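You operate a simulated robot arm through the tools that you are given. There is no shell and no other tool. Be economical: measure what you need, move in short steps, check, and stop when the job is done.

You run a simulated robot arm. Do the job below in one go: nothing can be reset, and whatever is moved stays where it is left.

JOB
Empty the argon line, switch the welder off, then set 90 amps and wire speed 5.
Fine: at the panel of the tall welder cart; its cylinder valve is closed already: keep the argon test button down till the line is empty, while the welder is still on.

Only the result counts: the job must be done as asked and must still hold three seconds after the hand-in. Knocking over, shifting, dropping, spilling or breaking anything else fails it.

ROBOT AND FRAMES
A 6-joint arm with a two-finger parallel gripper, fixed in place. Base frame: the origin is at the foot of the arm, x ahead of it, y to its left, z up. Readings come in cm, degrees, newtons and seconds.
With the tool pointing down near the work surface it reaches from about 22 to 66 cm from the base axis. Its first joint turns from -66.0 to 66.0 degrees. Payload 2.9 kg.
The tool frame sits at the grasp point between the pads (the TCP): z along the fingers, y along the line on which they close. The tips reach 3 cm beyond it. Largest opening 11 cm; finger width 2, thickness 1; the body of the gripper, 4.8 by 11.2 cm, starts 5.5 cm behind the TCP.
Orientation is told as [roll, pitch, yaw] about the base's x, y, z axes, in that order, counted from this pose: with the fingers straight down and closing along the base's y, the tool's x points along the base's -x, its y along +y and its z along -z.

CONTROLS
- The arm moves only by the tool arm_command. Its arguments are lists of equal length, an entry for each row: "turn": the turn, a rotation vector about the tool's x, y, z in units of 45 degrees (1.0 is 45 degrees), a list of three; "translation": the shift along the tool's x, y, z in units of 100 mm (1.0 is 100 mm), a list of three; "grip": the opening in per cent of the stroke, from 0 (shut) to 100 (fully open). In form: {"turn": [[ax, ay, az], ...], "translation": [[tx, ty, tz], ...], "grip": [grip, ...]}. A call has 1 to 20 rows; each row is the pose to reach, as a shift and turn from the pose commanded when the call began, along the tool's axes at that moment. A call with a number of a shift or a turn outside -1 to 1 is refused whole. Each row takes 0.2 s and may step no farther than 5 cm and 8.6 degrees from the row before; otherwise, or with a gripper value out of range, the whole call is refused. Where a pose cannot be reached the arm comes as near as it can. A force on the tool above 60 N (or 10 N above the force at the start of the call, whichever is more), or a blocked arm, ends the call early, and 0.2 s more pass. Each finger travels about 10.8 cm/s and halts on what it meets, pressing with about 37 N; the grip force reading is that of the motor and also rises with nothing between the fingers. The clock runs only during rows and for 0.2 s after the last one: add rows that repeat a pose to give the fingers time. It gives the time, the measured TCP pose, the force on the tool (base axes), the opening and the grip force at its end, in the units of the frame above (readings bear some noise), and new pictures: "pictures" is both (left out), scene, wrist or none.
- Cameras (640 x 400 px; columns grow to the right, rows downward): "scene" is fixed at [7.35, 42.97, 138.71]; the picture's right is [-0.81, -0.59, 0.00], its down [-0.32, 0.44, -0.84] and it looks along [0.50, -0.68, -0.54] (base axes); focal length 333 px, centre (320, 200). "wrist" rides on the gripper at [7.2, 1.7, -10.3] in the tool frame; the picture's right is [-0.23, 0.97, 0.00], its down [-0.76, -0.18, -0.62] and it looks along [-0.61, -0.14, 0.78] (tool axes); focal length 222 px, centre (320, 200). There is no depth. A picture from a camera that has moved, and an enlarged one, comes with that camera's place and axes in the base frame and with its lens.
- close_up(camera, box): a new picture of the part [left, top, right, bottom] of that camera's present view, enlarged. The clock stands still meanwhile.
- job_done(): hands the job in; it is judged then, once.

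Work in short steps. Places have to be worked out from the pictures, the camera data and where the tool is seen: move nearer, look again, correct. Check each grasp and each placing, and mend what went wrong. You have 120 turns and 170 pictures in all, those below and enlarged ones among them. Open the gripper and draw the arm clear of the work before you hand the job in, unless the task says otherwise; then end with one line.

The tools are called after "Request:" by a JSON object that holds its "fn" and its "kwargs". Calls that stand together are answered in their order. arm_command: Moves the arm, as the interface text tells. Its arguments: {"type":"object","properties":{"turn":{"type":"array"},"translation":{"type":"array"},"grip":{"type":"array"},"pictures":{"type":"string","enum":["both","scene","wrist","none"]}},"required":["turn","translation","grip"]} The other tools are called the same way: close_up (camera, box) takes an enlarged picture of a part of a camera's view; job_done () hands the job in.

At the start:

```text
clock: 0.0
tool_pos: [31.17, -17.82, 102.89]
ee_rot: [-0.1, -0.1, -0.1]
contact_force: [0.7, 0.4, -0.3]
finger_gap: 11.01
finger_force: 0.0
```

scene: 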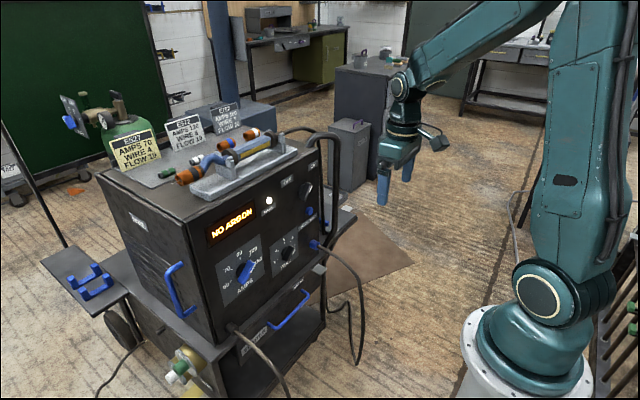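
wrist: 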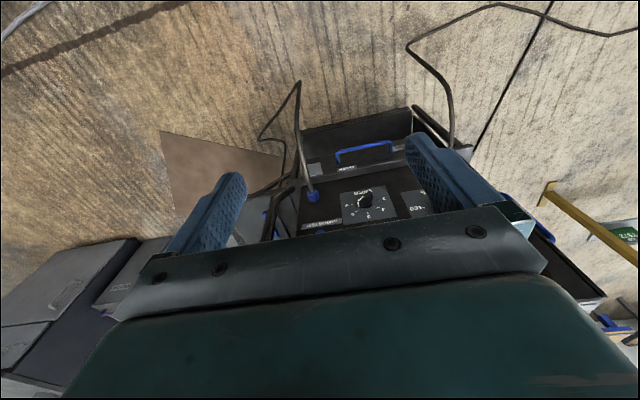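

The panel of the welder faces the robot; I'll enlarge it to identify the controls.

Request:
{"fn": "close_up", "kwargs": {"camera": "scene", "box": [190, 150, 350, 310]}}

Request:
{"fn": "close_up", "kwargs": {"camera": "scene", "box": [20, 80, 340, 400]}}

Request:
{"fn": "close_up", "kwargs": {"camera": "wrist", "box": [250, 90, 490, 250]}}

```text
2.50 times, centred on (270, 230) of scene
camera zoom: at [7.35, 42.97, 138.71], right [-0.81, -0.59, 0.0], down [-0.32, 0.44, -0.84], along [0.5, -0.68, -0.54], focal length 833 px, centre (445, 125)
```

zoom: 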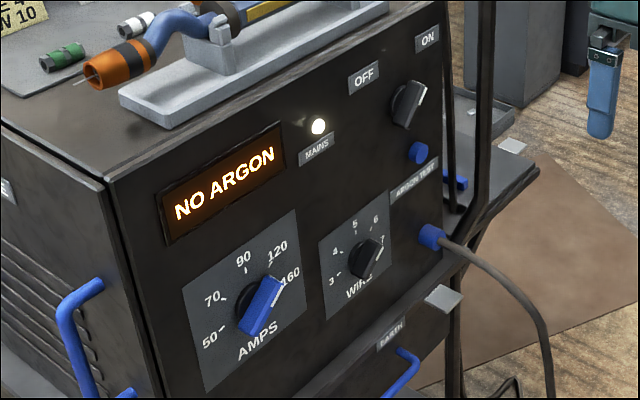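

```text
1.25 times, centred on (180, 240) of scene
camera zoom: at [7.35, 42.97, 138.71], right [-0.81, -0.59, 0.0], down [-0.32, 0.44, -0.84], along [0.5, -0.68, -0.54], focal length 417 px, centre (495, 150)
```

zoom: 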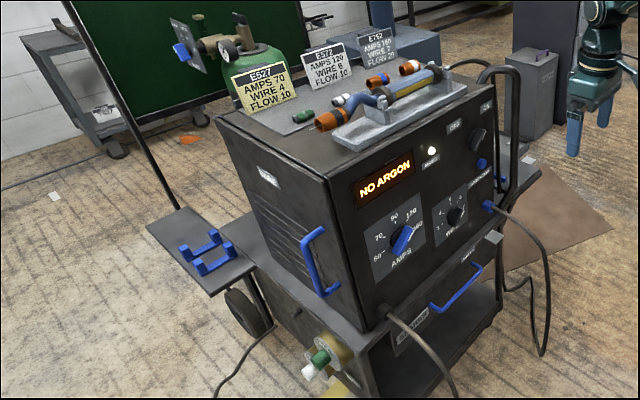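

```text
2.50 times, centred on (370, 170) of wrist
camera zoom: at [23.89, -16.0, 113.26], right [0.23, 0.97, 0.0], down [0.76, -0.18, 0.62], along [0.61, -0.14, -0.78], focal length 555 px, centre (195, 275)
```

zoom: 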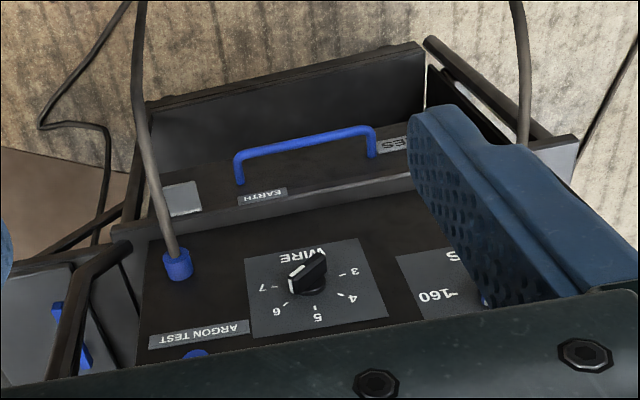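

The panel stands upright at about x≈61, facing the robot: test button near (60,-23,81), power knob near (59,-20,90), amps knob near (59,5,78), wire knob near (59,-12,72). I'll tilt the tool towards horizontal while moving forward, in free air.

Request:
{"fn": "arm_command", "kwargs": {"turn": [[0, -0.1667, 0], [0, -0.3333, 0], [0, -0.5, 0], [0, -0.6667, 0], [0, -0.8333, 0], [0, -1, 0]], "translation": [[-0.15, 0, 0], [-0.3, 0, 0], [-0.45, 0, 0.03], [-0.6, 0, 0.06], [-0.75, 0, 0.1], [-0.9, 0, 0.1]], "grip": [100, 80, 60, 40, 20, 0], "pictures": "none"}}

```text
clock: 1.4
tool_pos: [40.2, -17.82, 101.77]
ee_rot: [0.0, -45.3, 0.0]
contact_force: [-0.4, 0.0, 0.2]
finger_gap: 0.01
finger_force: 37.2
```

Orientation behaves as expected; second half of the tilt, dropping to about z=91 before the button column.

Request:
{"fn": "arm_command", "kwargs": {"turn": [[0, -0.1667, 0], [0, -0.3333, 0], [0, -0.5, 0], [0, -0.6667, 0], [0, -0.8333, 0], [0, -1, 0]], "translation": [[0.07, -0.08, 0.16], [0.14, -0.16, 0.32], [0.21, -0.24, 0.48], [0.28, -0.32, 0.64], [0.35, -0.4, 0.8], [0.42, -0.47, 0.99]], "grip": [0, 0, 0, 0, 0, 0]}}

```text
clock: 2.8
tool_pos: [49.02, -26.34, 94.73]
ee_rot: [1.0, -88.1, -0.9]
contact_force: [0.0, 0.8, -0.7]
finger_gap: 0.02
finger_force: 36.9
out of reach, approached as far as the arm can: row 5, 6
camera wrist: at [38.45, -24.49, 87.85], right [0.01, 0.97, 0.23], down [-0.6, -0.18, 0.78], along [0.8, -0.14, 0.58], focal length 222 px, centre (320, 200)
```

scene: 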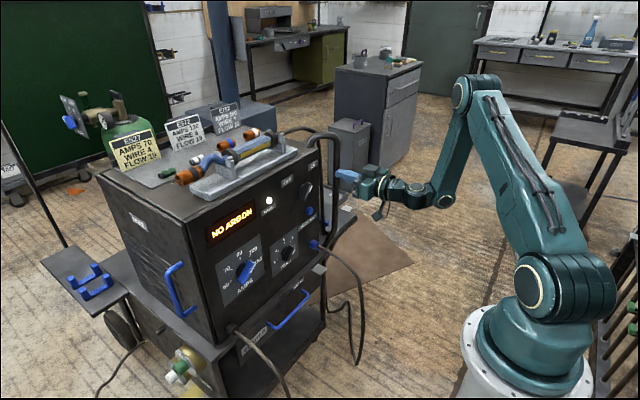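
wrist: 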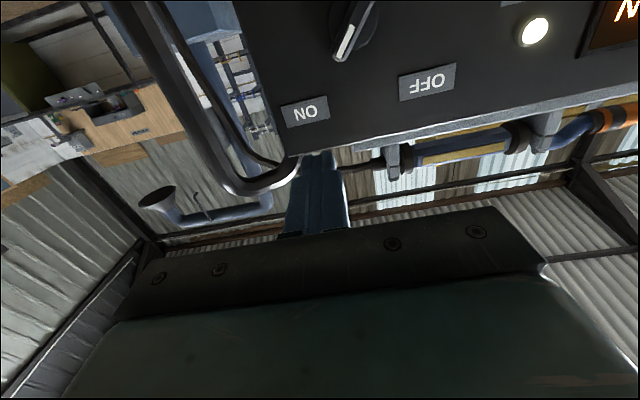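

The tool now points forward; the power knob fixes near (60,-22,88) and the button near (61.5,-25,79). I'll move down towards the button's height with a margin before the panel, to learn what the commanded pose is.

Request:
{"fn": "arm_command", "kwargs": {"turn": [[0, 0, 0], [0, 0, 0], [0, 0, 0], [0, 0, 0]], "translation": [[0.3, 0, 0.1], [0.6, 0, 0.3], [0.9, 0, 0.5], [1, 0, 0.5]], "grip": [0, 0, 0, 0]}}

```text
clock: 3.8
tool_pos: [53.95, -26.32, 84.57]
ee_rot: [-23.3, -90.0, 23.3]
contact_force: [0.0, 0.1, 0.2]
finger_gap: 0.0
finger_force: 36.9
out of reach, approached as far as the arm can: row 1, 2
camera wrist: at [43.57, -24.53, 77.3], right [0.0, 0.97, 0.23], down [-0.62, -0.18, 0.76], along [0.78, -0.14, 0.61], focal length 222 px, centre (320, 200)
```

scene: 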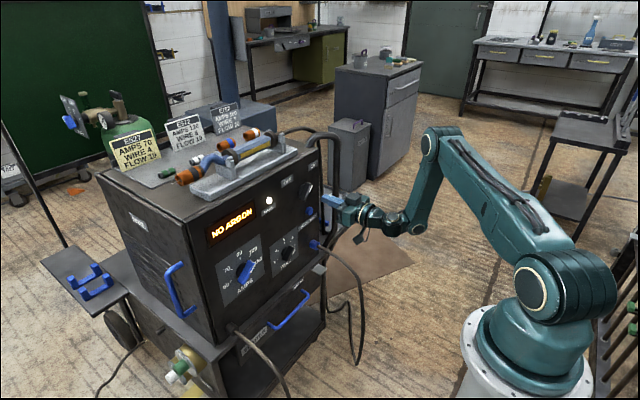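
wrist: 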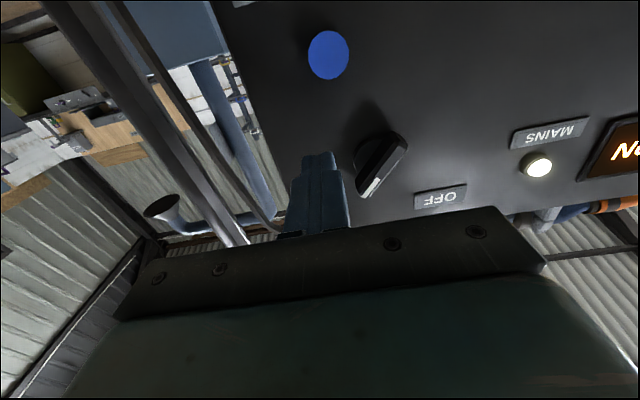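

The commanded pose follows the reached one. Both cameras agree the button is at (61.5,-24.5,79.2); I'll line up with it and advance until just short.

Request:
{"fn": "arm_command", "kwargs": {"turn": [[0, 0, 0], [0, 0, 0], [0, 0, 0], [0, 0, 0]], "translation": [[0.3, 0.1, 0], [0.54, 0.18, 0], [0.54, 0.18, 0.15], [0.54, 0.18, 0.25]], "grip": [0, 0, 0, 0]}}

Request:
{"fn": "close_up", "kwargs": {"camera": "scene", "box": [200, 140, 400, 265]}}

```text
clock: 4.8
tool_pos: [56.64, -24.5, 79.15]
ee_rot: [122.9, -90.0, -122.8]
contact_force: [0.4, 1.0, 0.2]
finger_gap: 0.0
finger_force: 37.4
out of reach, approached as far as the arm can: row 1, 2
camera wrist: at [46.19, -22.63, 71.89], right [0.0, 0.97, 0.23], down [-0.62, -0.18, 0.76], along [0.78, -0.14, 0.61], focal length 222 px, centre (320, 200)
```

scene: 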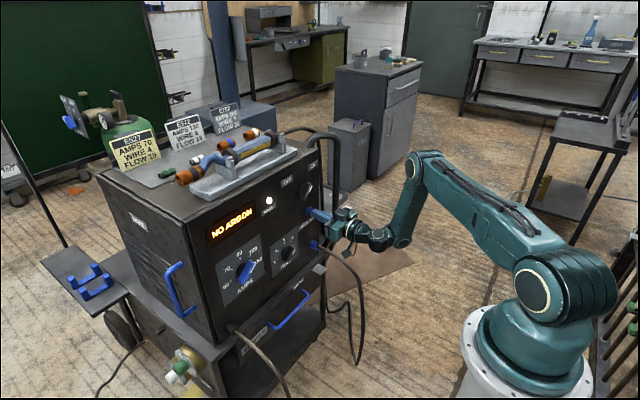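
wrist: 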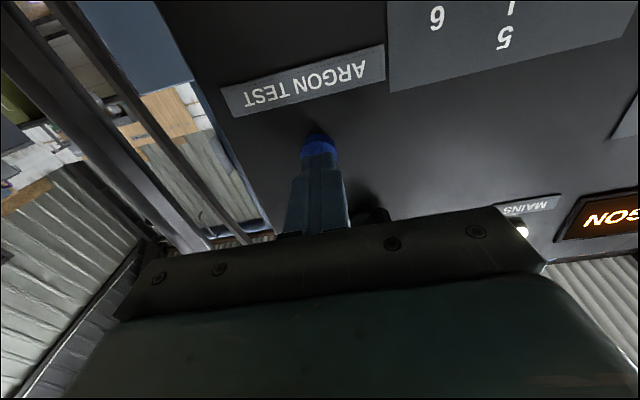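

```text
3.20 times, centred on (300, 202) of scene
camera zoom: at [7.35, 42.97, 138.71], right [-0.81, -0.59, 0.0], down [-0.32, 0.44, -0.84], along [0.5, -0.68, -0.54], focal length 1066 px, centre (384, 192)
```

zoom: 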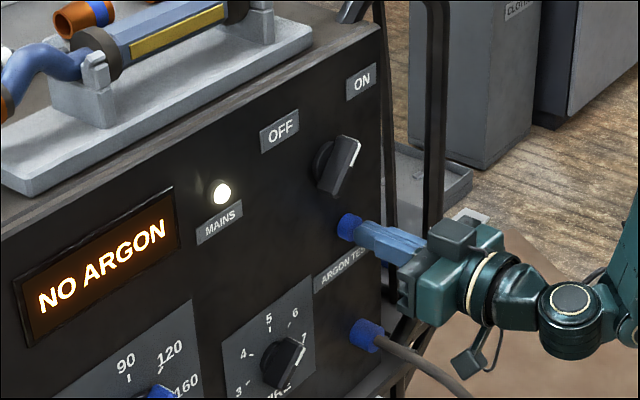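

The tip is right at the button's face. Advancing 1.5 cm in small rows to feel for contact.

Request:
{"fn": "arm_command", "kwargs": {"turn": [[0, 0, 0], [0, 0, 0], [0, 0, 0], [0, 0, 0], [0, 0, 0]], "translation": [[0, 0, 0.03], [0, 0, 0.06], [0, 0, 0.09], [0, 0, 0.12], [0, 0, 0.15]], "grip": [0, 0, 0, 0, 0], "pictures": "wrist"}}

Request:
{"fn": "close_up", "kwargs": {"camera": "scene", "box": [200, 140, 400, 265]}}

```text
clock: 6.0
tool_pos: [57.86, -24.36, 79.24]
ee_rot: [92.2, -89.7, -92.1]
contact_force: [-38.9, 3.7, 9.8]
finger_gap: 0.0
finger_force: 36.6
camera wrist: at [47.48, -22.6, 71.99], right [0.0, 0.97, 0.23], down [-0.62, -0.18, 0.76], along [0.78, -0.15, 0.61], focal length 222 px, centre (320, 200)
```

wrist: 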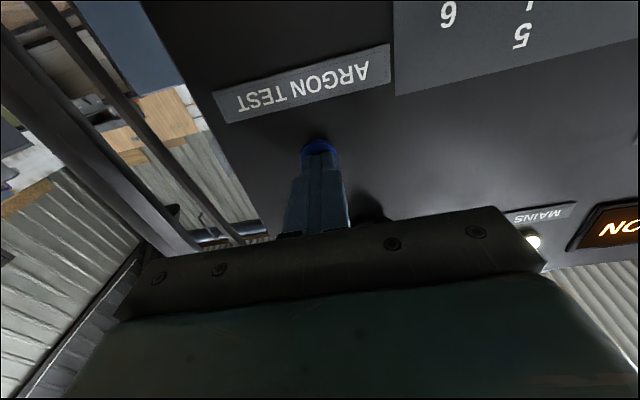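

```text
3.20 times, centred on (300, 202) of scene
camera zoom: at [7.24, 42.99, 138.71], right [-0.81, -0.59, 0.0], down [-0.32, 0.44, -0.84], along [0.5, -0.68, -0.54], focal length 1066 px, centre (384, 192)
```

zoom: 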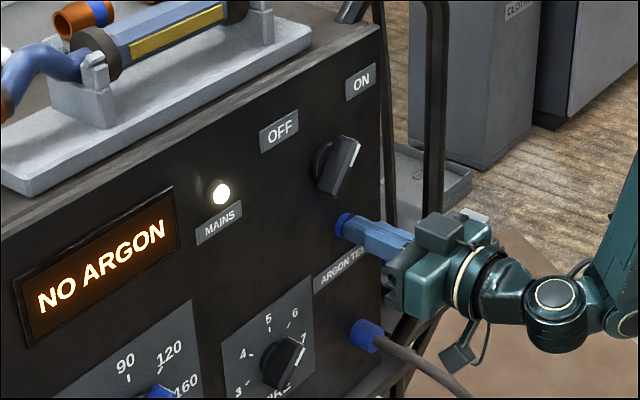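

The button went in about 1 cm with 39 N. I'll press 1 mm more and hold about 3 s, then look at gauges.

Request:
{"fn": "arm_command", "kwargs": {"turn": [[0, 0, 0], [0, 0, 0], [0, 0, 0], [0, 0, 0], [0, 0, 0], [0, 0, 0], [0, 0, 0], [0, 0, 0], [0, 0, 0], [0, 0, 0], [0, 0, 0], [0, 0, 0], [0, 0, 0], [0, 0, 0], [0, 0, 0]], "translation": [[0, 0, 0.01], [0, 0, 0.01], [0, 0, 0.01], [0, 0, 0.01], [0, 0, 0.01], [0, 0, 0.01], [0, 0, 0.01], [0, 0, 0.01], [0, 0, 0.01], [0, 0, 0.01], [0, 0, 0.01], [0, 0, 0.01], [0, 0, 0.01], [0, 0, 0.01], [0, 0, 0.01]], "grip": [0, 0, 0, 0, 0, 0, 0, 0, 0, 0, 0, 0, 0, 0, 0], "pictures": "none"}}

Request:
{"fn": "close_up", "kwargs": {"camera": "scene", "box": [40, 60, 200, 160]}}

Request:
{"fn": "close_up", "kwargs": {"camera": "scene", "box": [120, 140, 360, 400]}}

```text
clock: 9.2
tool_pos: [58.03, -24.5, 79.17]
ee_rot: [61.3, -89.9, -61.5]
contact_force: [-55.0, 1.4, 5.4]
finger_gap: 0.0
finger_force: 37.2
```

```text
4.00 times, centred on (120, 110) of scene
camera zoom: at [7.22, 42.98, 138.71], right [-0.81, -0.59, 0.0], down [-0.32, 0.44, -0.84], along [0.5, -0.68, -0.54], focal length 1333 px, centre (1120, 560)
```

zoom: 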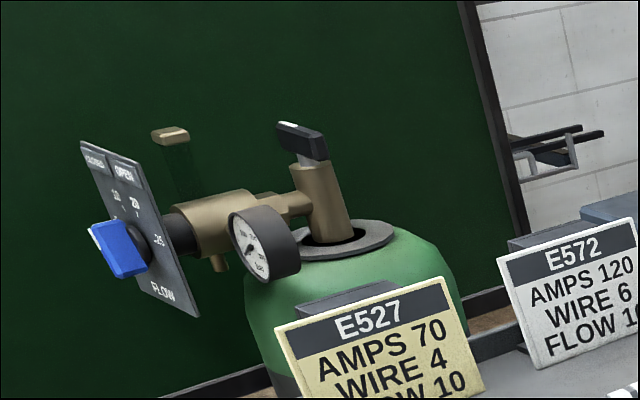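

```text
1.54 times, centred on (240, 270) of scene
camera zoom: at [7.22, 42.98, 138.71], right [-0.81, -0.59, 0.0], down [-0.32, 0.44, -0.84], along [0.5, -0.68, -0.54], focal length 513 px, centre (443, 92)
```

zoom: 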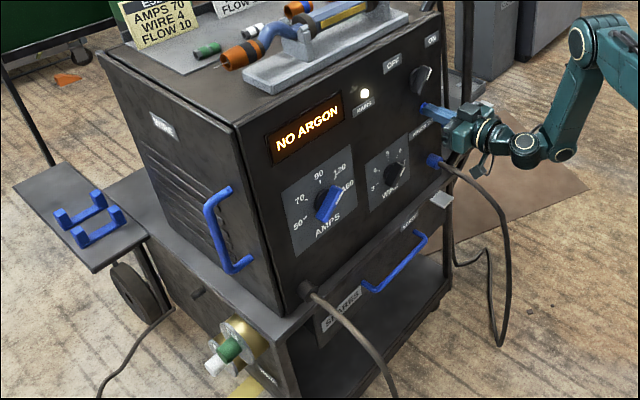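

Holding at 55 N. I'll zoom into the cylinder gauge to see whether it's falling.

Request:
{"fn": "close_up", "kwargs": {"camera": "scene", "box": [90, 105, 122, 135]}}

Request:
{"fn": "close_up", "kwargs": {"camera": "scene", "box": [290, 165, 350, 225]}}

```text
13.33 times, centred on (106, 120) of scene
camera zoom: at [7.22, 42.98, 138.71], right [-0.81, -0.59, 0.0], down [-0.32, 0.44, -0.84], along [0.5, -0.68, -0.54], focal length 4443 px, centre (3173, 1267)
```

zoom: 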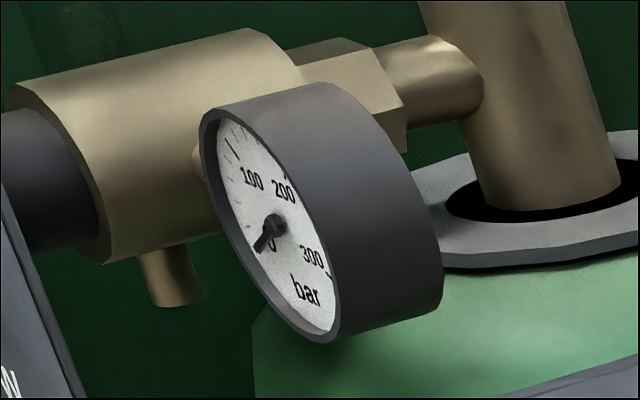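

```text
6.67 times, centred on (320, 195) of scene
camera zoom: at [7.22, 42.98, 138.71], right [-0.81, -0.59, 0.0], down [-0.32, 0.44, -0.84], along [0.5, -0.68, -0.54], focal length 2222 px, centre (320, 233)
```

zoom: 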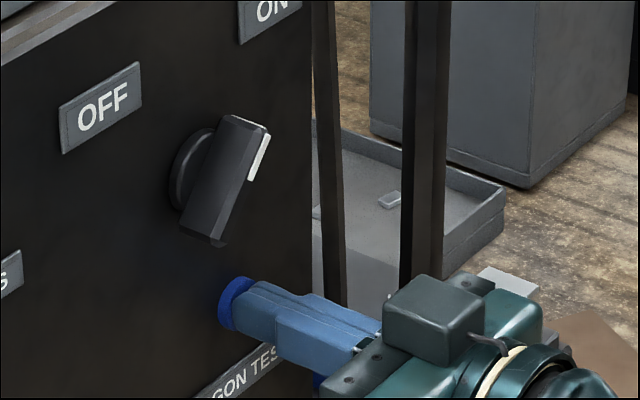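

The needle lies at or very near 0. I'll keep holding about 4 s more and check whether it still moves.

Request:
{"fn": "arm_command", "kwargs": {"turn": [[0, 0, 0], [0, 0, 0], [0, 0, 0], [0, 0, 0], [0, 0, 0], [0, 0, 0], [0, 0, 0], [0, 0, 0], [0, 0, 0], [0, 0, 0], [0, 0, 0], [0, 0, 0], [0, 0, 0], [0, 0, 0], [0, 0, 0], [0, 0, 0], [0, 0, 0], [0, 0, 0], [0, 0, 0], [0, 0, 0]], "translation": [[0, 0, 0], [0, 0, 0], [0, 0, 0], [0, 0, 0], [0, 0, 0], [0, 0, 0], [0, 0, 0], [0, 0, 0], [0, 0, 0], [0, 0, 0], [0, 0, 0], [0, 0, 0], [0, 0, 0], [0, 0, 0], [0, 0, 0], [0, 0, 0], [0, 0, 0], [0, 0, 0], [0, 0, 0], [0, 0, 0]], "grip": [0, 0, 0, 0, 0, 0, 0, 0, 0, 0, 0, 0, 0, 0, 0, 0, 0, 0, 0, 0], "pictures": "none"}}

Request:
{"fn": "close_up", "kwargs": {"camera": "scene", "box": [90, 105, 122, 135]}}

```text
clock: 13.4
tool_pos: [57.83, -24.53, 79.31]
ee_rot: [63.8, -89.9, -63.9]
contact_force: [-50.9, 1.4, 2.3]
finger_gap: 0.0
finger_force: 36.6
```

```text
13.33 times, centred on (106, 120) of scene
camera zoom: at [7.23, 42.97, 138.71], right [-0.81, -0.59, 0.0], down [-0.32, 0.44, -0.84], along [0.5, -0.68, -0.54], focal length 4443 px, centre (3173, 1267)
```

zoom: 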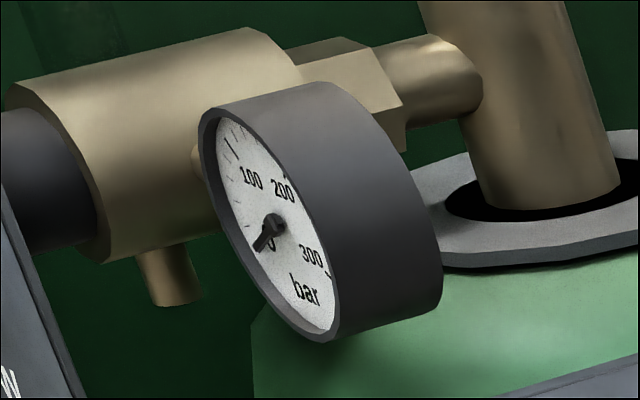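

The needle rests at 0 and doesn't move, while force is steady (button bottomed). For safety I'll hold 4 s more and compare once more at higher zoom.

Request:
{"fn": "close_up", "kwargs": {"camera": "scene", "box": [99, 112, 109, 123]}}

Request:
{"fn": "arm_command", "kwargs": {"turn": [[0, 0, 0], [0, 0, 0], [0, 0, 0], [0, 0, 0], [0, 0, 0], [0, 0, 0], [0, 0, 0], [0, 0, 0], [0, 0, 0], [0, 0, 0], [0, 0, 0], [0, 0, 0], [0, 0, 0], [0, 0, 0], [0, 0, 0], [0, 0, 0], [0, 0, 0], [0, 0, 0], [0, 0, 0], [0, 0, 0]], "translation": [[0, 0, 0], [0, 0, 0], [0, 0, 0], [0, 0, 0], [0, 0, 0], [0, 0, 0], [0, 0, 0], [0, 0, 0], [0, 0, 0], [0, 0, 0], [0, 0, 0], [0, 0, 0], [0, 0, 0], [0, 0, 0], [0, 0, 0], [0, 0, 0], [0, 0, 0], [0, 0, 0], [0, 0, 0], [0, 0, 0]], "grip": [0, 0, 0, 0, 0, 0, 0, 0, 0, 0, 0, 0, 0, 0, 0, 0, 0, 0, 0, 0], "pictures": "none"}}

Request:
{"fn": "close_up", "kwargs": {"camera": "scene", "box": [99, 112, 109, 123]}}

```text
16.00 times, centred on (104, 118) of scene
camera zoom: at [7.23, 42.97, 138.71], right [-0.81, -0.59, 0.0], down [-0.32, 0.44, -0.84], along [0.5, -0.68, -0.54], focal length 5332 px, centre (3776, 1520)
```

zoom: 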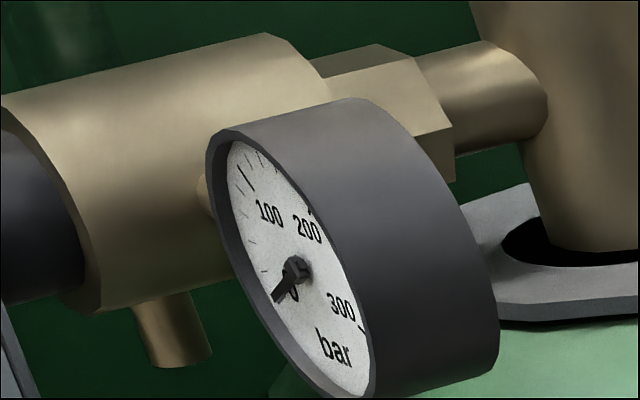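

```text
clock: 17.6
tool_pos: [57.98, -24.43, 79.15]
ee_rot: [64.3, -89.9, -64.4]
contact_force: [-48.1, 0.5, -0.9]
finger_gap: 0.0
finger_force: 36.6
```

```text
16.00 times, centred on (104, 118) of scene
camera zoom: at [7.24, 42.97, 138.71], right [-0.81, -0.59, 0.0], down [-0.32, 0.44, -0.84], along [0.5, -0.68, -0.54], focal length 5332 px, centre (3776, 1520)
```

zoom: 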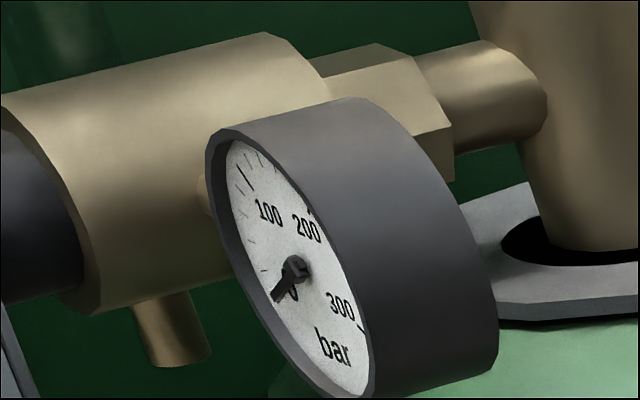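

The gauge stays at 0. I'll also look at the flowmeter tube for any float showing remaining flow.

Request:
{"fn": "close_up", "kwargs": {"camera": "scene", "box": [72, 88, 100, 116]}}

Request:
{"fn": "arm_command", "kwargs": {"turn": [[0, 0, 0], [0, 0, 0], [0, 0, 0], [0, 0, 0], [0, 0, 0], [0, 0, 0], [0, 0, 0], [0, 0, 0], [0, 0, 0], [0, 0, 0], [0, 0, 0], [0, 0, 0], [0, 0, 0], [0, 0, 0], [0, 0, 0]], "translation": [[0, 0, 0], [0, 0, 0], [0, 0, 0], [0, 0, 0], [0, 0, 0], [0, 0, 0], [0, 0, 0], [0, 0, 0], [0, 0, 0], [0, 0, 0], [0, 0, 0], [0, 0, 0], [0, 0, 0], [0, 0, 0], [0, 0, 0]], "grip": [0, 0, 0, 0, 0, 0, 0, 0, 0, 0, 0, 0, 0, 0, 0], "pictures": "none"}}

Request:
{"fn": "close_up", "kwargs": {"camera": "scene", "box": [60, 85, 130, 135]}}

```text
14.29 times, centred on (86, 102) of scene
camera zoom: at [7.24, 42.97, 138.71], right [-0.81, -0.59, 0.0], down [-0.32, 0.44, -0.84], along [0.5, -0.68, -0.54], focal length 4761 px, centre (3663, 1600)
```

zoom: 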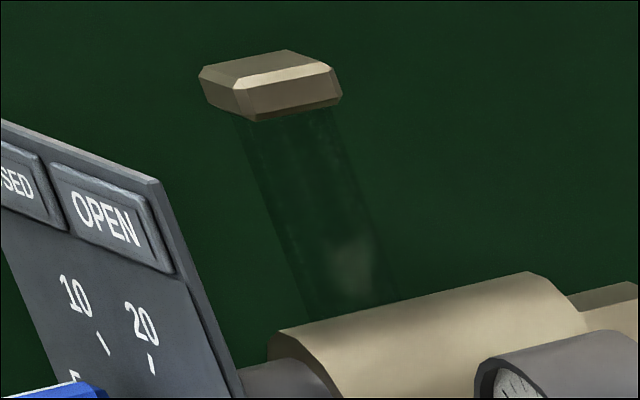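

```text
clock: 20.8
tool_pos: [57.92, -24.47, 79.16]
ee_rot: [64.9, -89.9, -65.0]
contact_force: [-46.5, -0.1, -0.5]
finger_gap: 0.0
finger_force: 36.7
```

```text
8.00 times, centred on (95, 110) of scene
camera zoom: at [7.25, 42.97, 138.71], right [-0.81, -0.59, 0.0], down [-0.32, 0.44, -0.84], along [0.5, -0.68, -0.54], focal length 2666 px, centre (2120, 920)
```

zoom: 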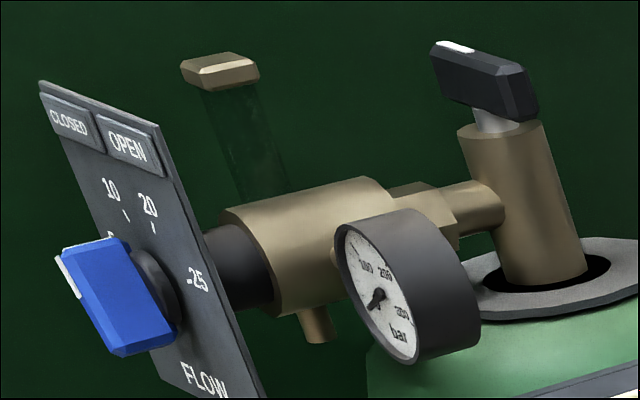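

Gauge at 0, no float in the tube, 14+ s of hold: the line is empty. Now I release the button and back off to look at the power knob.

Request:
{"fn": "arm_command", "kwargs": {"turn": [[0, 0, 0], [0, 0, 0], [0, 0, 0], [0, 0, 0], [0, 0, 0]], "translation": [[0, 0, -0.15], [0, 0, -0.4], [0, 0.1, -0.5], [0, 0.2, -0.5], [0, 0.2, -0.5]], "grip": [0, 0, 0, 20, 50]}}

Request:
{"fn": "close_up", "kwargs": {"camera": "scene", "box": [200, 140, 400, 265]}}

```text
clock: 22.0
tool_pos: [55.48, -23.65, 79.24]
ee_rot: [-6.3, -89.9, 6.3]
contact_force: [0.1, 0.2, 0.6]
finger_gap: 5.5
finger_force: 0.0
out of reach, approached as far as the arm can: row 2, 3, 4, 5
camera wrist: at [45.06, -22.0, 71.96], right [0.0, 0.97, 0.23], down [-0.62, -0.18, 0.76], along [0.78, -0.14, 0.6], focal length 222 px, centre (320, 200)
```

scene: 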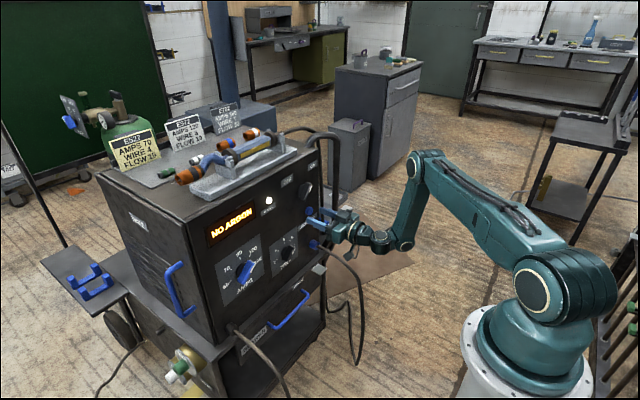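
wrist: 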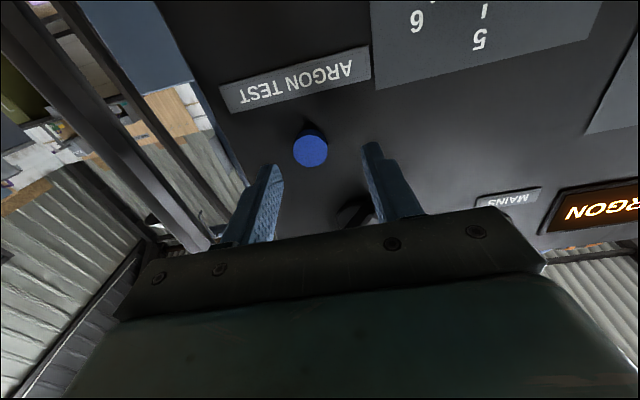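

```text
3.20 times, centred on (300, 202) of scene
camera zoom: at [7.35, 42.97, 138.71], right [-0.81, -0.59, 0.0], down [-0.32, 0.44, -0.84], along [0.5, -0.68, -0.54], focal length 1066 px, centre (384, 192)
```

zoom: 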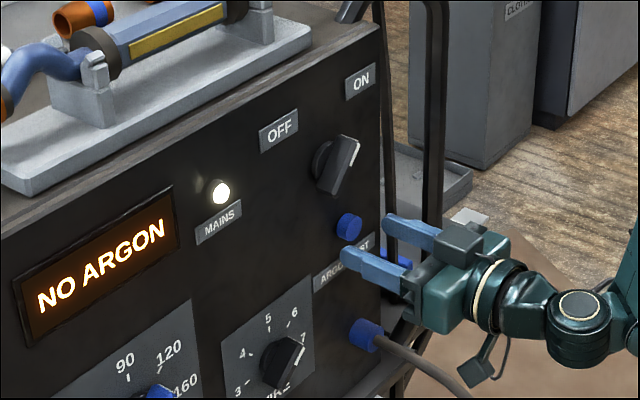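

Button is out again and nothing else changed. I'll rise to the power knob's height backing off a bit, rolling the tool +45° so the fingers straddle the knob's bar.

Request:
{"fn": "arm_command", "kwargs": {"turn": [[0, 0, 0.15], [0, 0, 0.3], [0, 0, 0.45], [0, 0, 0.6], [0, 0, 0.8], [0, 0, 1], [0, 0, 1]], "translation": [[-0.15, 0.0, -0.1], [-0.3, 0, -0.2], [-0.45, 0, -0.3], [-0.6, 0.05, -0.3], [-0.75, 0.1, -0.3], [-0.9, 0.13, -0.3], [-0.9, 0.13, -0.3]], "grip": [50, 50, 50, 50, 50, 50, 50]}}

Request:
{"fn": "close_up", "kwargs": {"camera": "scene", "box": [250, 140, 410, 240]}}

```text
refused: row 5 steps farther than a row can; nothing moved
```

```text
4.00 times, centred on (330, 190) of scene
camera zoom: at [7.35, 42.97, 138.71], right [-0.81, -0.59, 0.0], down [-0.32, 0.44, -0.84], along [0.5, -0.68, -0.54], focal length 1333 px, centre (280, 240)
```

zoom: 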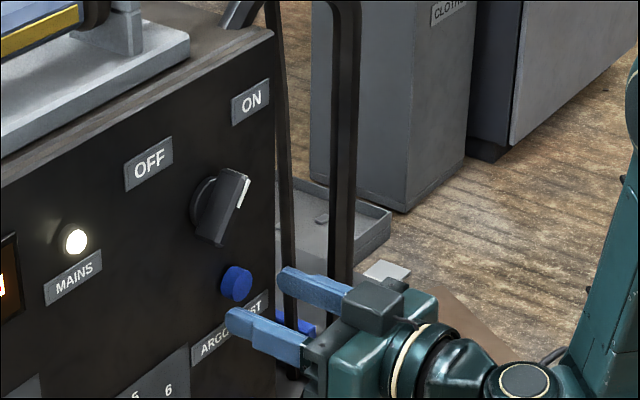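

Refused because one row turned 9°; I'll repeat it with smaller turn steps.

Request:
{"fn": "arm_command", "kwargs": {"turn": [[0, 0, 0.15], [0, 0, 0.3], [0, 0, 0.45], [0, 0, 0.6], [0, 0, 0.75], [0, 0, 0.9], [0, 0, 1]], "translation": [[-0.15, 0.0, -0.1], [-0.3, 0, -0.2], [-0.45, 0, -0.3], [-0.6, 0.05, -0.3], [-0.75, 0.1, -0.3], [-0.9, 0.13, -0.3], [-0.9, 0.13, -0.3]], "grip": [50, 50, 50, 50, 50, 50, 50]}}

Request:
{"fn": "close_up", "kwargs": {"camera": "scene", "box": [250, 140, 410, 240]}}

```text
clock: 23.6
tool_pos: [54.5, -23.7, 88.74]
ee_rot: [89.5, -44.9, -89.6]
contact_force: [-0.5, -0.4, 0.3]
finger_gap: 5.54
finger_force: 0.0
out of reach, approached as far as the arm can: row 1, 2, 3, 4, 5, 6, 7
camera wrist: at [43.98, -17.18, 84.93], right [0.01, 0.53, 0.85], down [-0.62, -0.67, 0.42], along [0.78, -0.53, 0.32], focal length 222 px, centre (320, 200)
```

scene: 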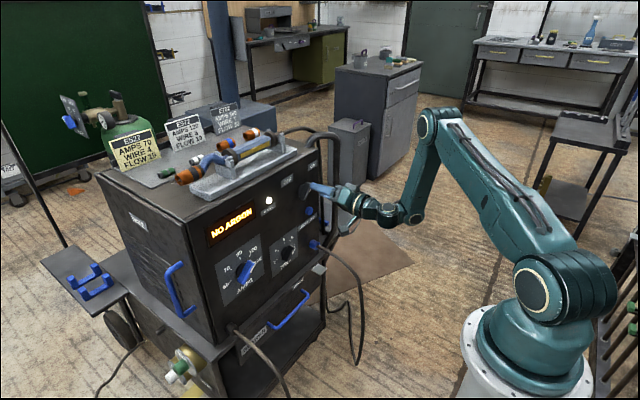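
wrist: 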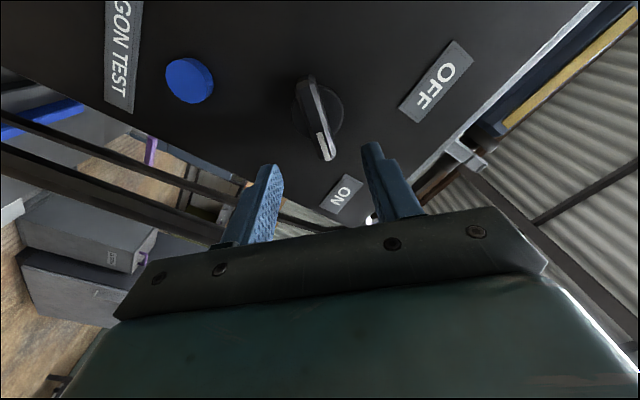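

```text
4.00 times, centred on (330, 190) of scene
camera zoom: at [7.35, 42.97, 138.71], right [-0.81, -0.59, 0.0], down [-0.32, 0.44, -0.84], along [0.5, -0.68, -0.54], focal length 1333 px, centre (280, 240)
```

zoom: 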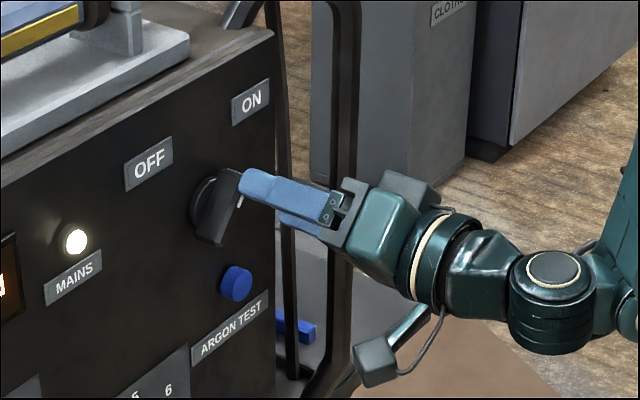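

The knob axis is at (y,z)≈(-21.7,87.5) with its bar at 45° towards ON, matching the fingers. I'll centre on it and advance with the fingers on both sides.

Request:
{"fn": "arm_command", "kwargs": {"turn": [[0, 0, 0], [0, 0, 0], [0, 0, 0], [0, 0, 0], [0, 0, 0]], "translation": [[0.12, 0.03, 0.0], [0.23, 0.05, 0.0], [0.23, 0.05, 0.1], [0.23, 0.05, 0.2], [0.23, 0.05, 0.2]], "grip": [50, 50, 50, 50, 50]}}

Request:
{"fn": "close_up", "kwargs": {"camera": "scene", "box": [270, 150, 370, 220]}}

```text
clock: 24.8
tool_pos: [56.49, -21.68, 87.47]
ee_rot: [90.1, -45.0, -90.2]
contact_force: [-0.3, 0.7, 0.7]
finger_gap: 5.51
finger_force: 0.1
out of reach, approached as far as the arm can: row 1, 2
camera wrist: at [46.11, -15.33, 83.52], right [0.0, 0.53, 0.85], down [-0.62, -0.66, 0.41], along [0.78, -0.53, 0.33], focal length 222 px, centre (320, 200)
```

scene: 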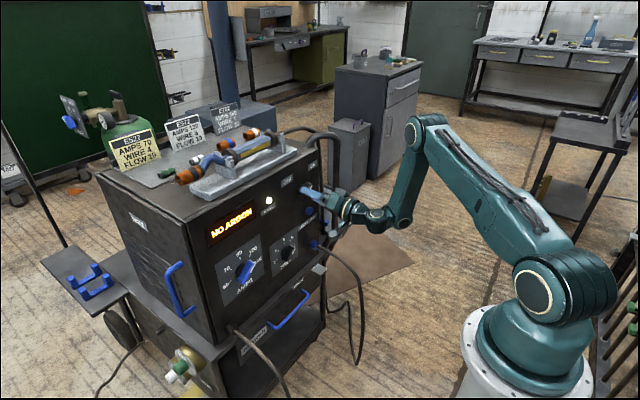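
wrist: 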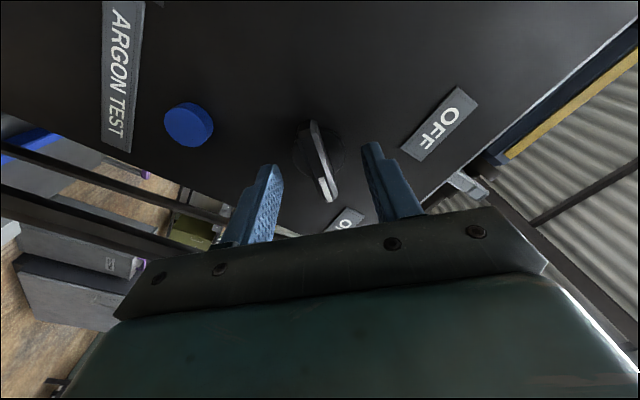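

```text
5.71 times, centred on (320, 185) of scene
camera zoom: at [7.35, 42.97, 138.71], right [-0.81, -0.59, 0.0], down [-0.32, 0.44, -0.84], along [0.5, -0.68, -0.54], focal length 1904 px, centre (320, 286)
```

zoom: 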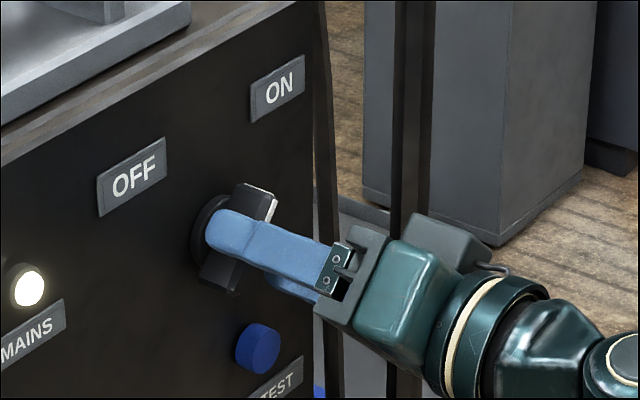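

The fingers straddle the bar. I'll go 0.8 cm deeper and close.

Request:
{"fn": "arm_command", "kwargs": {"turn": [[0, 0, 0], [0, 0, 0], [0, 0, 0], [0, 0, 0], [0, 0, 0], [0, 0, 0]], "translation": [[0, 0, 0.04], [0, 0, 0.08], [0, 0, 0.08], [0, 0, 0.08], [0, 0, 0.08], [0, 0, 0.08]], "grip": [50, 50, 30, 15, 0, 0], "pictures": "wrist"}}

Request:
{"fn": "close_up", "kwargs": {"camera": "scene", "box": [270, 150, 370, 220]}}

```text
clock: 26.2
tool_pos: [57.25, -21.87, 87.39]
ee_rot: [89.9, -45.1, -90.1]
contact_force: [4.8, -8.5, -9.7]
finger_gap: 1.47
finger_force: 44.6
camera wrist: at [46.91, -15.41, 83.43], right [0.0, 0.53, 0.85], down [-0.62, -0.66, 0.41], along [0.78, -0.53, 0.33], focal length 222 px, centre (320, 200)
```

wrist: 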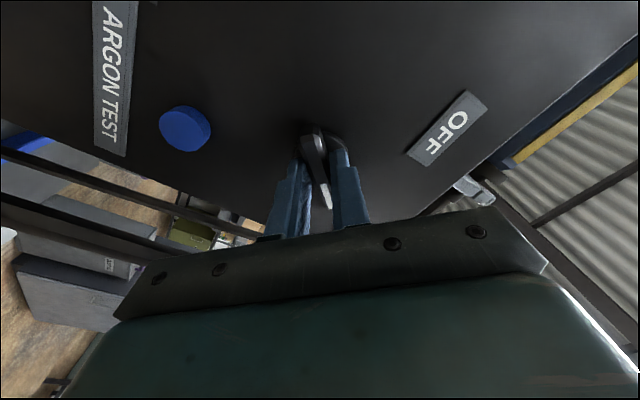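

```text
5.71 times, centred on (320, 185) of scene
camera zoom: at [7.38, 42.94, 138.71], right [-0.81, -0.59, 0.0], down [-0.32, 0.44, -0.84], along [0.5, -0.68, -0.54], focal length 1904 px, centre (320, 286)
```

zoom: 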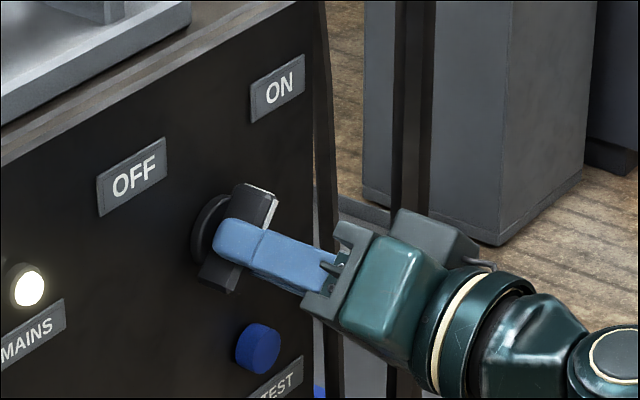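

The bar is gripped (1.47 cm). Slight side load, so I'll shift 1 mm to relieve it and turn 45° counter-clockwise.

Request:
{"fn": "arm_command", "kwargs": {"turn": [[0, 0, 0], [0, 0, -0.17], [0, 0, -0.34], [0, 0, -0.51], [0, 0, -0.68], [0, 0, -0.85], [0, 0, -1], [0, 0, -1]], "translation": [[0, -0.015, 0], [0, -0.015, 0], [0, -0.015, 0], [0, -0.015, 0], [0, -0.015, 0], [0, -0.015, 0], [0, -0.015, 0], [0, -0.015, 0]], "grip": [0, 0, 0, 0, 0, 0, 0, 0], "pictures": "none"}}

Request:
{"fn": "close_up", "kwargs": {"camera": "scene", "box": [190, 150, 370, 260]}}

```text
clock: 28.0
tool_pos: [57.33, -22.02, 87.28]
ee_rot: [-80.0, -89.9, 79.9]
contact_force: [-4.9, -16.7, -13.4]
finger_gap: 1.35
finger_force: 45.2
```

```text
3.56 times, centred on (280, 205) of scene
camera zoom: at [7.36, 42.92, 138.72], right [-0.81, -0.59, 0.0], down [-0.32, 0.44, -0.84], along [0.5, -0.68, -0.54], focal length 1185 px, centre (462, 182)
```

zoom: 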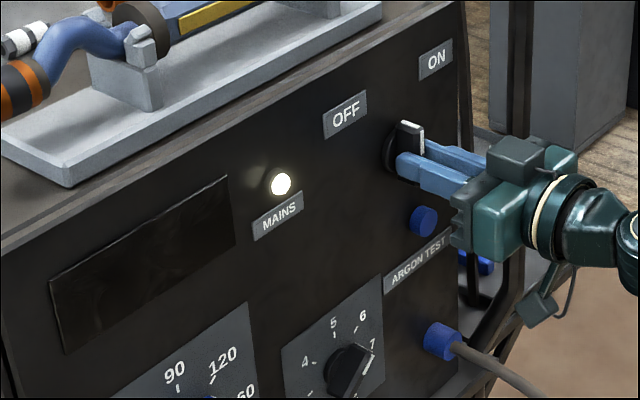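

The knob follows and the display went dark. Continue another 45° to OFF.

Request:
{"fn": "arm_command", "kwargs": {"turn": [[0, 0, -0.17], [0, 0, -0.34], [0, 0, -0.51], [0, 0, -0.68], [0, 0, -0.85], [0, 0, -1], [0, 0, -1]], "translation": [[0.01, -0.01, 0], [0.01, -0.01, 0], [0.01, -0.01, 0], [0.01, -0.01, 0], [0.01, -0.01, 0], [0.01, -0.01, 0], [0.01, -0.01, 0]], "grip": [0, 0, 0, 0, 0, 0, 0], "pictures": "none"}}

Request:
{"fn": "close_up", "kwargs": {"camera": "scene", "box": [190, 150, 370, 260]}}

```text
clock: 29.6
tool_pos: [57.31, -22.12, 87.34]
ee_rot: [-90.4, -45.0, 90.0]
contact_force: [-8.6, -20.5, 8.0]
finger_gap: 1.48
finger_force: 45.1
```

```text
3.56 times, centred on (280, 205) of scene
camera zoom: at [7.31, 42.92, 138.73], right [-0.81, -0.59, 0.0], down [-0.32, 0.44, -0.84], along [0.5, -0.68, -0.54], focal length 1185 px, centre (462, 182)
```

zoom: 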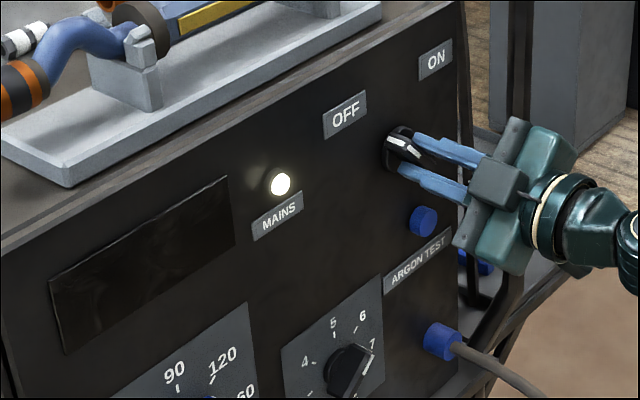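

The pointer is at OFF and the display is dark (mains lamp only shows supply). I'll open and back off straight.

Request:
{"fn": "arm_command", "kwargs": {"turn": [[0, 0, 0], [0, 0, 0], [0, 0, 0], [0, 0, 0], [0, 0, 0]], "translation": [[0, 0, 0], [0, 0, 0], [0, 0, 0], [0, 0, -0.2], [0, 0, -0.4]], "grip": [20, 35, 50, 50, 50]}}

Request:
{"fn": "close_up", "kwargs": {"camera": "scene", "box": [190, 150, 370, 290]}}

```text
clock: 30.8
tool_pos: [55.01, -22.84, 87.7]
ee_rot: [-89.7, -45.1, 89.7]
contact_force: [0.2, 0.4, 0.3]
finger_gap: 5.51
finger_force: 0.0
out of reach, approached as far as the arm can: row 5
camera wrist: at [44.63, -26.71, 81.42], right [0.0, 0.85, -0.53], down [-0.62, 0.41, 0.67], along [0.78, 0.33, 0.53], focal length 222 px, centre (320, 200)
```

scene: 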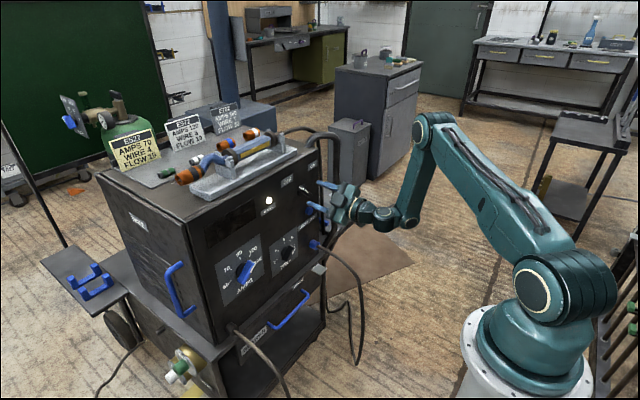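
wrist: 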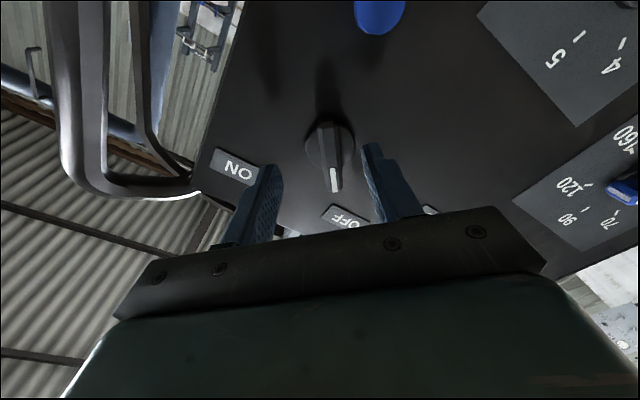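

```text
2.86 times, centred on (280, 220) of scene
camera zoom: at [7.35, 42.97, 138.71], right [-0.81, -0.59, 0.0], down [-0.32, 0.44, -0.84], along [0.5, -0.68, -0.54], focal length 952 px, centre (434, 143)
```

zoom: 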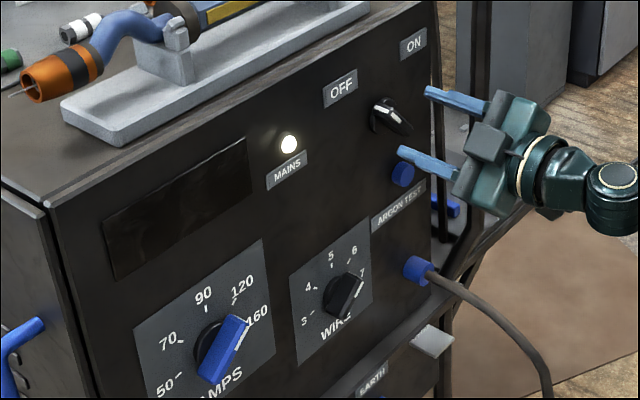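

The power is off. Next is the amps dial (~(60.5,4,76)); a horizontal tool can't retract enough there, so I'll raise, unroll, then pitch the tool down and move across.

Request:
{"fn": "arm_command", "kwargs": {"turn": [[0, 0, 0], [0, 0, 0.17], [0, 0, 0.34], [0, 0, 0.51], [0, 0, 0.68], [0, 0, 0.85], [0, 0, 1]], "translation": [[0, 0, -0.1], [-0.1, -0.1, -0.2], [-0.2, -0.2, -0.3], [-0.3, -0.3, -0.3], [-0.4, -0.4, -0.3], [-0.5, -0.5, -0.3], [-0.6, -0.6, -0.3]], "grip": [50, 50, 50, 50, 50, 50, 50], "pictures": "none"}}

```text
clock: 32.4
tool_pos: [52.09, -22.87, 96.27]
ee_rot: [42.6, -89.8, -42.6]
contact_force: [0.0, -0.6, -0.1]
finger_gap: 5.52
finger_force: 0.0
out of reach, approached as far as the arm can: row 1, 2, 3, 4, 5, 6
```

Now pitch 45° down while drawing back and moving left.

Request:
{"fn": "arm_command", "kwargs": {"turn": [[0, 0.17, 0], [0, 0.34, 0], [0, 0.51, 0], [0, 0.68, 0], [0, 0.85, 0], [0, 1, 0]], "translation": [[0, 0.1, -0.15], [0, 0.25, -0.3], [0, 0.4, -0.45], [0, 0.6, -0.6], [0, 0.8, -0.75], [0, 1, -0.9]], "grip": [50, 50, 50, 50, 50, 50], "pictures": "none"}}

Request:
{"fn": "arm_command", "kwargs": {"turn": [[0, 0, 0], [0, 0, 0], [0, 0, 0], [0, 0, 0]], "translation": [[0.1, 0.3, 0.1], [0.2, 0.6, 0.2], [0.3, 0.9, 0.3], [0.4, 1, 0.4]], "grip": [50, 50, 50, 50]}}

```text
clock: 33.8
tool_pos: [43.09, -12.89, 96.18]
ee_rot: [0.0, -45.0, -0.1]
contact_force: [-0.7, -0.6, 0.2]
finger_gap: 5.51
finger_force: 0.0
```

```text
clock: 34.8
tool_pos: [43.18, -2.75, 90.3]
ee_rot: [0.0, -44.9, 0.1]
contact_force: [0.3, 0.2, -0.3]
finger_gap: 5.49
finger_force: 0.1
camera wrist: at [30.63, -0.93, 92.66], right [0.16, 0.97, 0.16], down [0.1, -0.18, 0.98], along [0.98, -0.14, -0.12], focal length 222 px, centre (320, 200)
```

scene: 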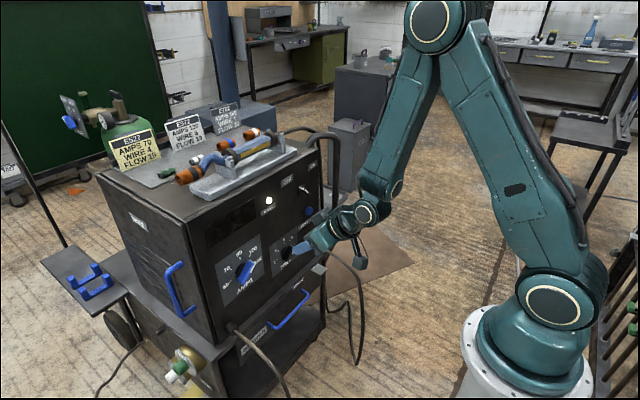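
wrist: 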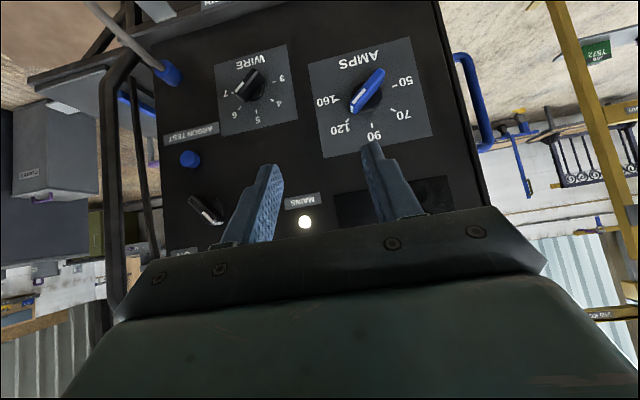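

Excellent head-on view of the panel. I'll enlarge both dials.

Request:
{"fn": "close_up", "kwargs": {"camera": "wrist", "box": [300, 30, 440, 170]}}

Request:
{"fn": "close_up", "kwargs": {"camera": "wrist", "box": [200, 40, 310, 140]}}

```text
2.86 times, centred on (370, 100) of wrist
camera zoom: at [30.63, -0.93, 92.66], right [0.16, 0.97, 0.16], down [0.1, -0.18, 0.98], along [0.98, -0.14, -0.12], focal length 635 px, centre (177, 486)
```

zoom: 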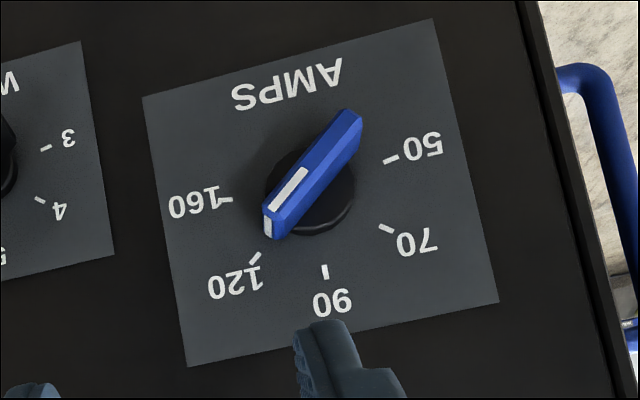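

```text
4.00 times, centred on (255, 90) of wrist
camera zoom: at [30.63, -0.93, 92.66], right [0.16, 0.97, 0.16], down [0.1, -0.18, 0.98], along [0.98, -0.14, -0.12], focal length 888 px, centre (580, 640)
```

zoom: 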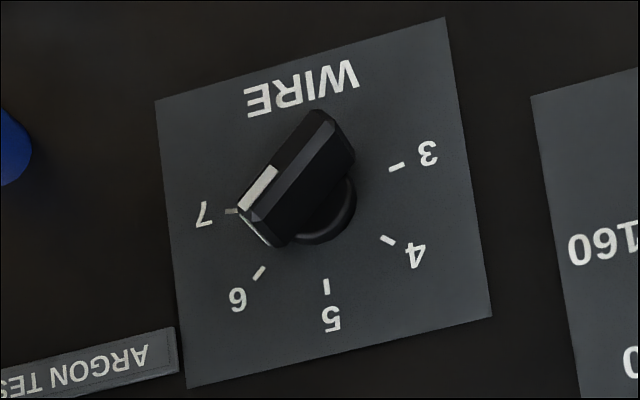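

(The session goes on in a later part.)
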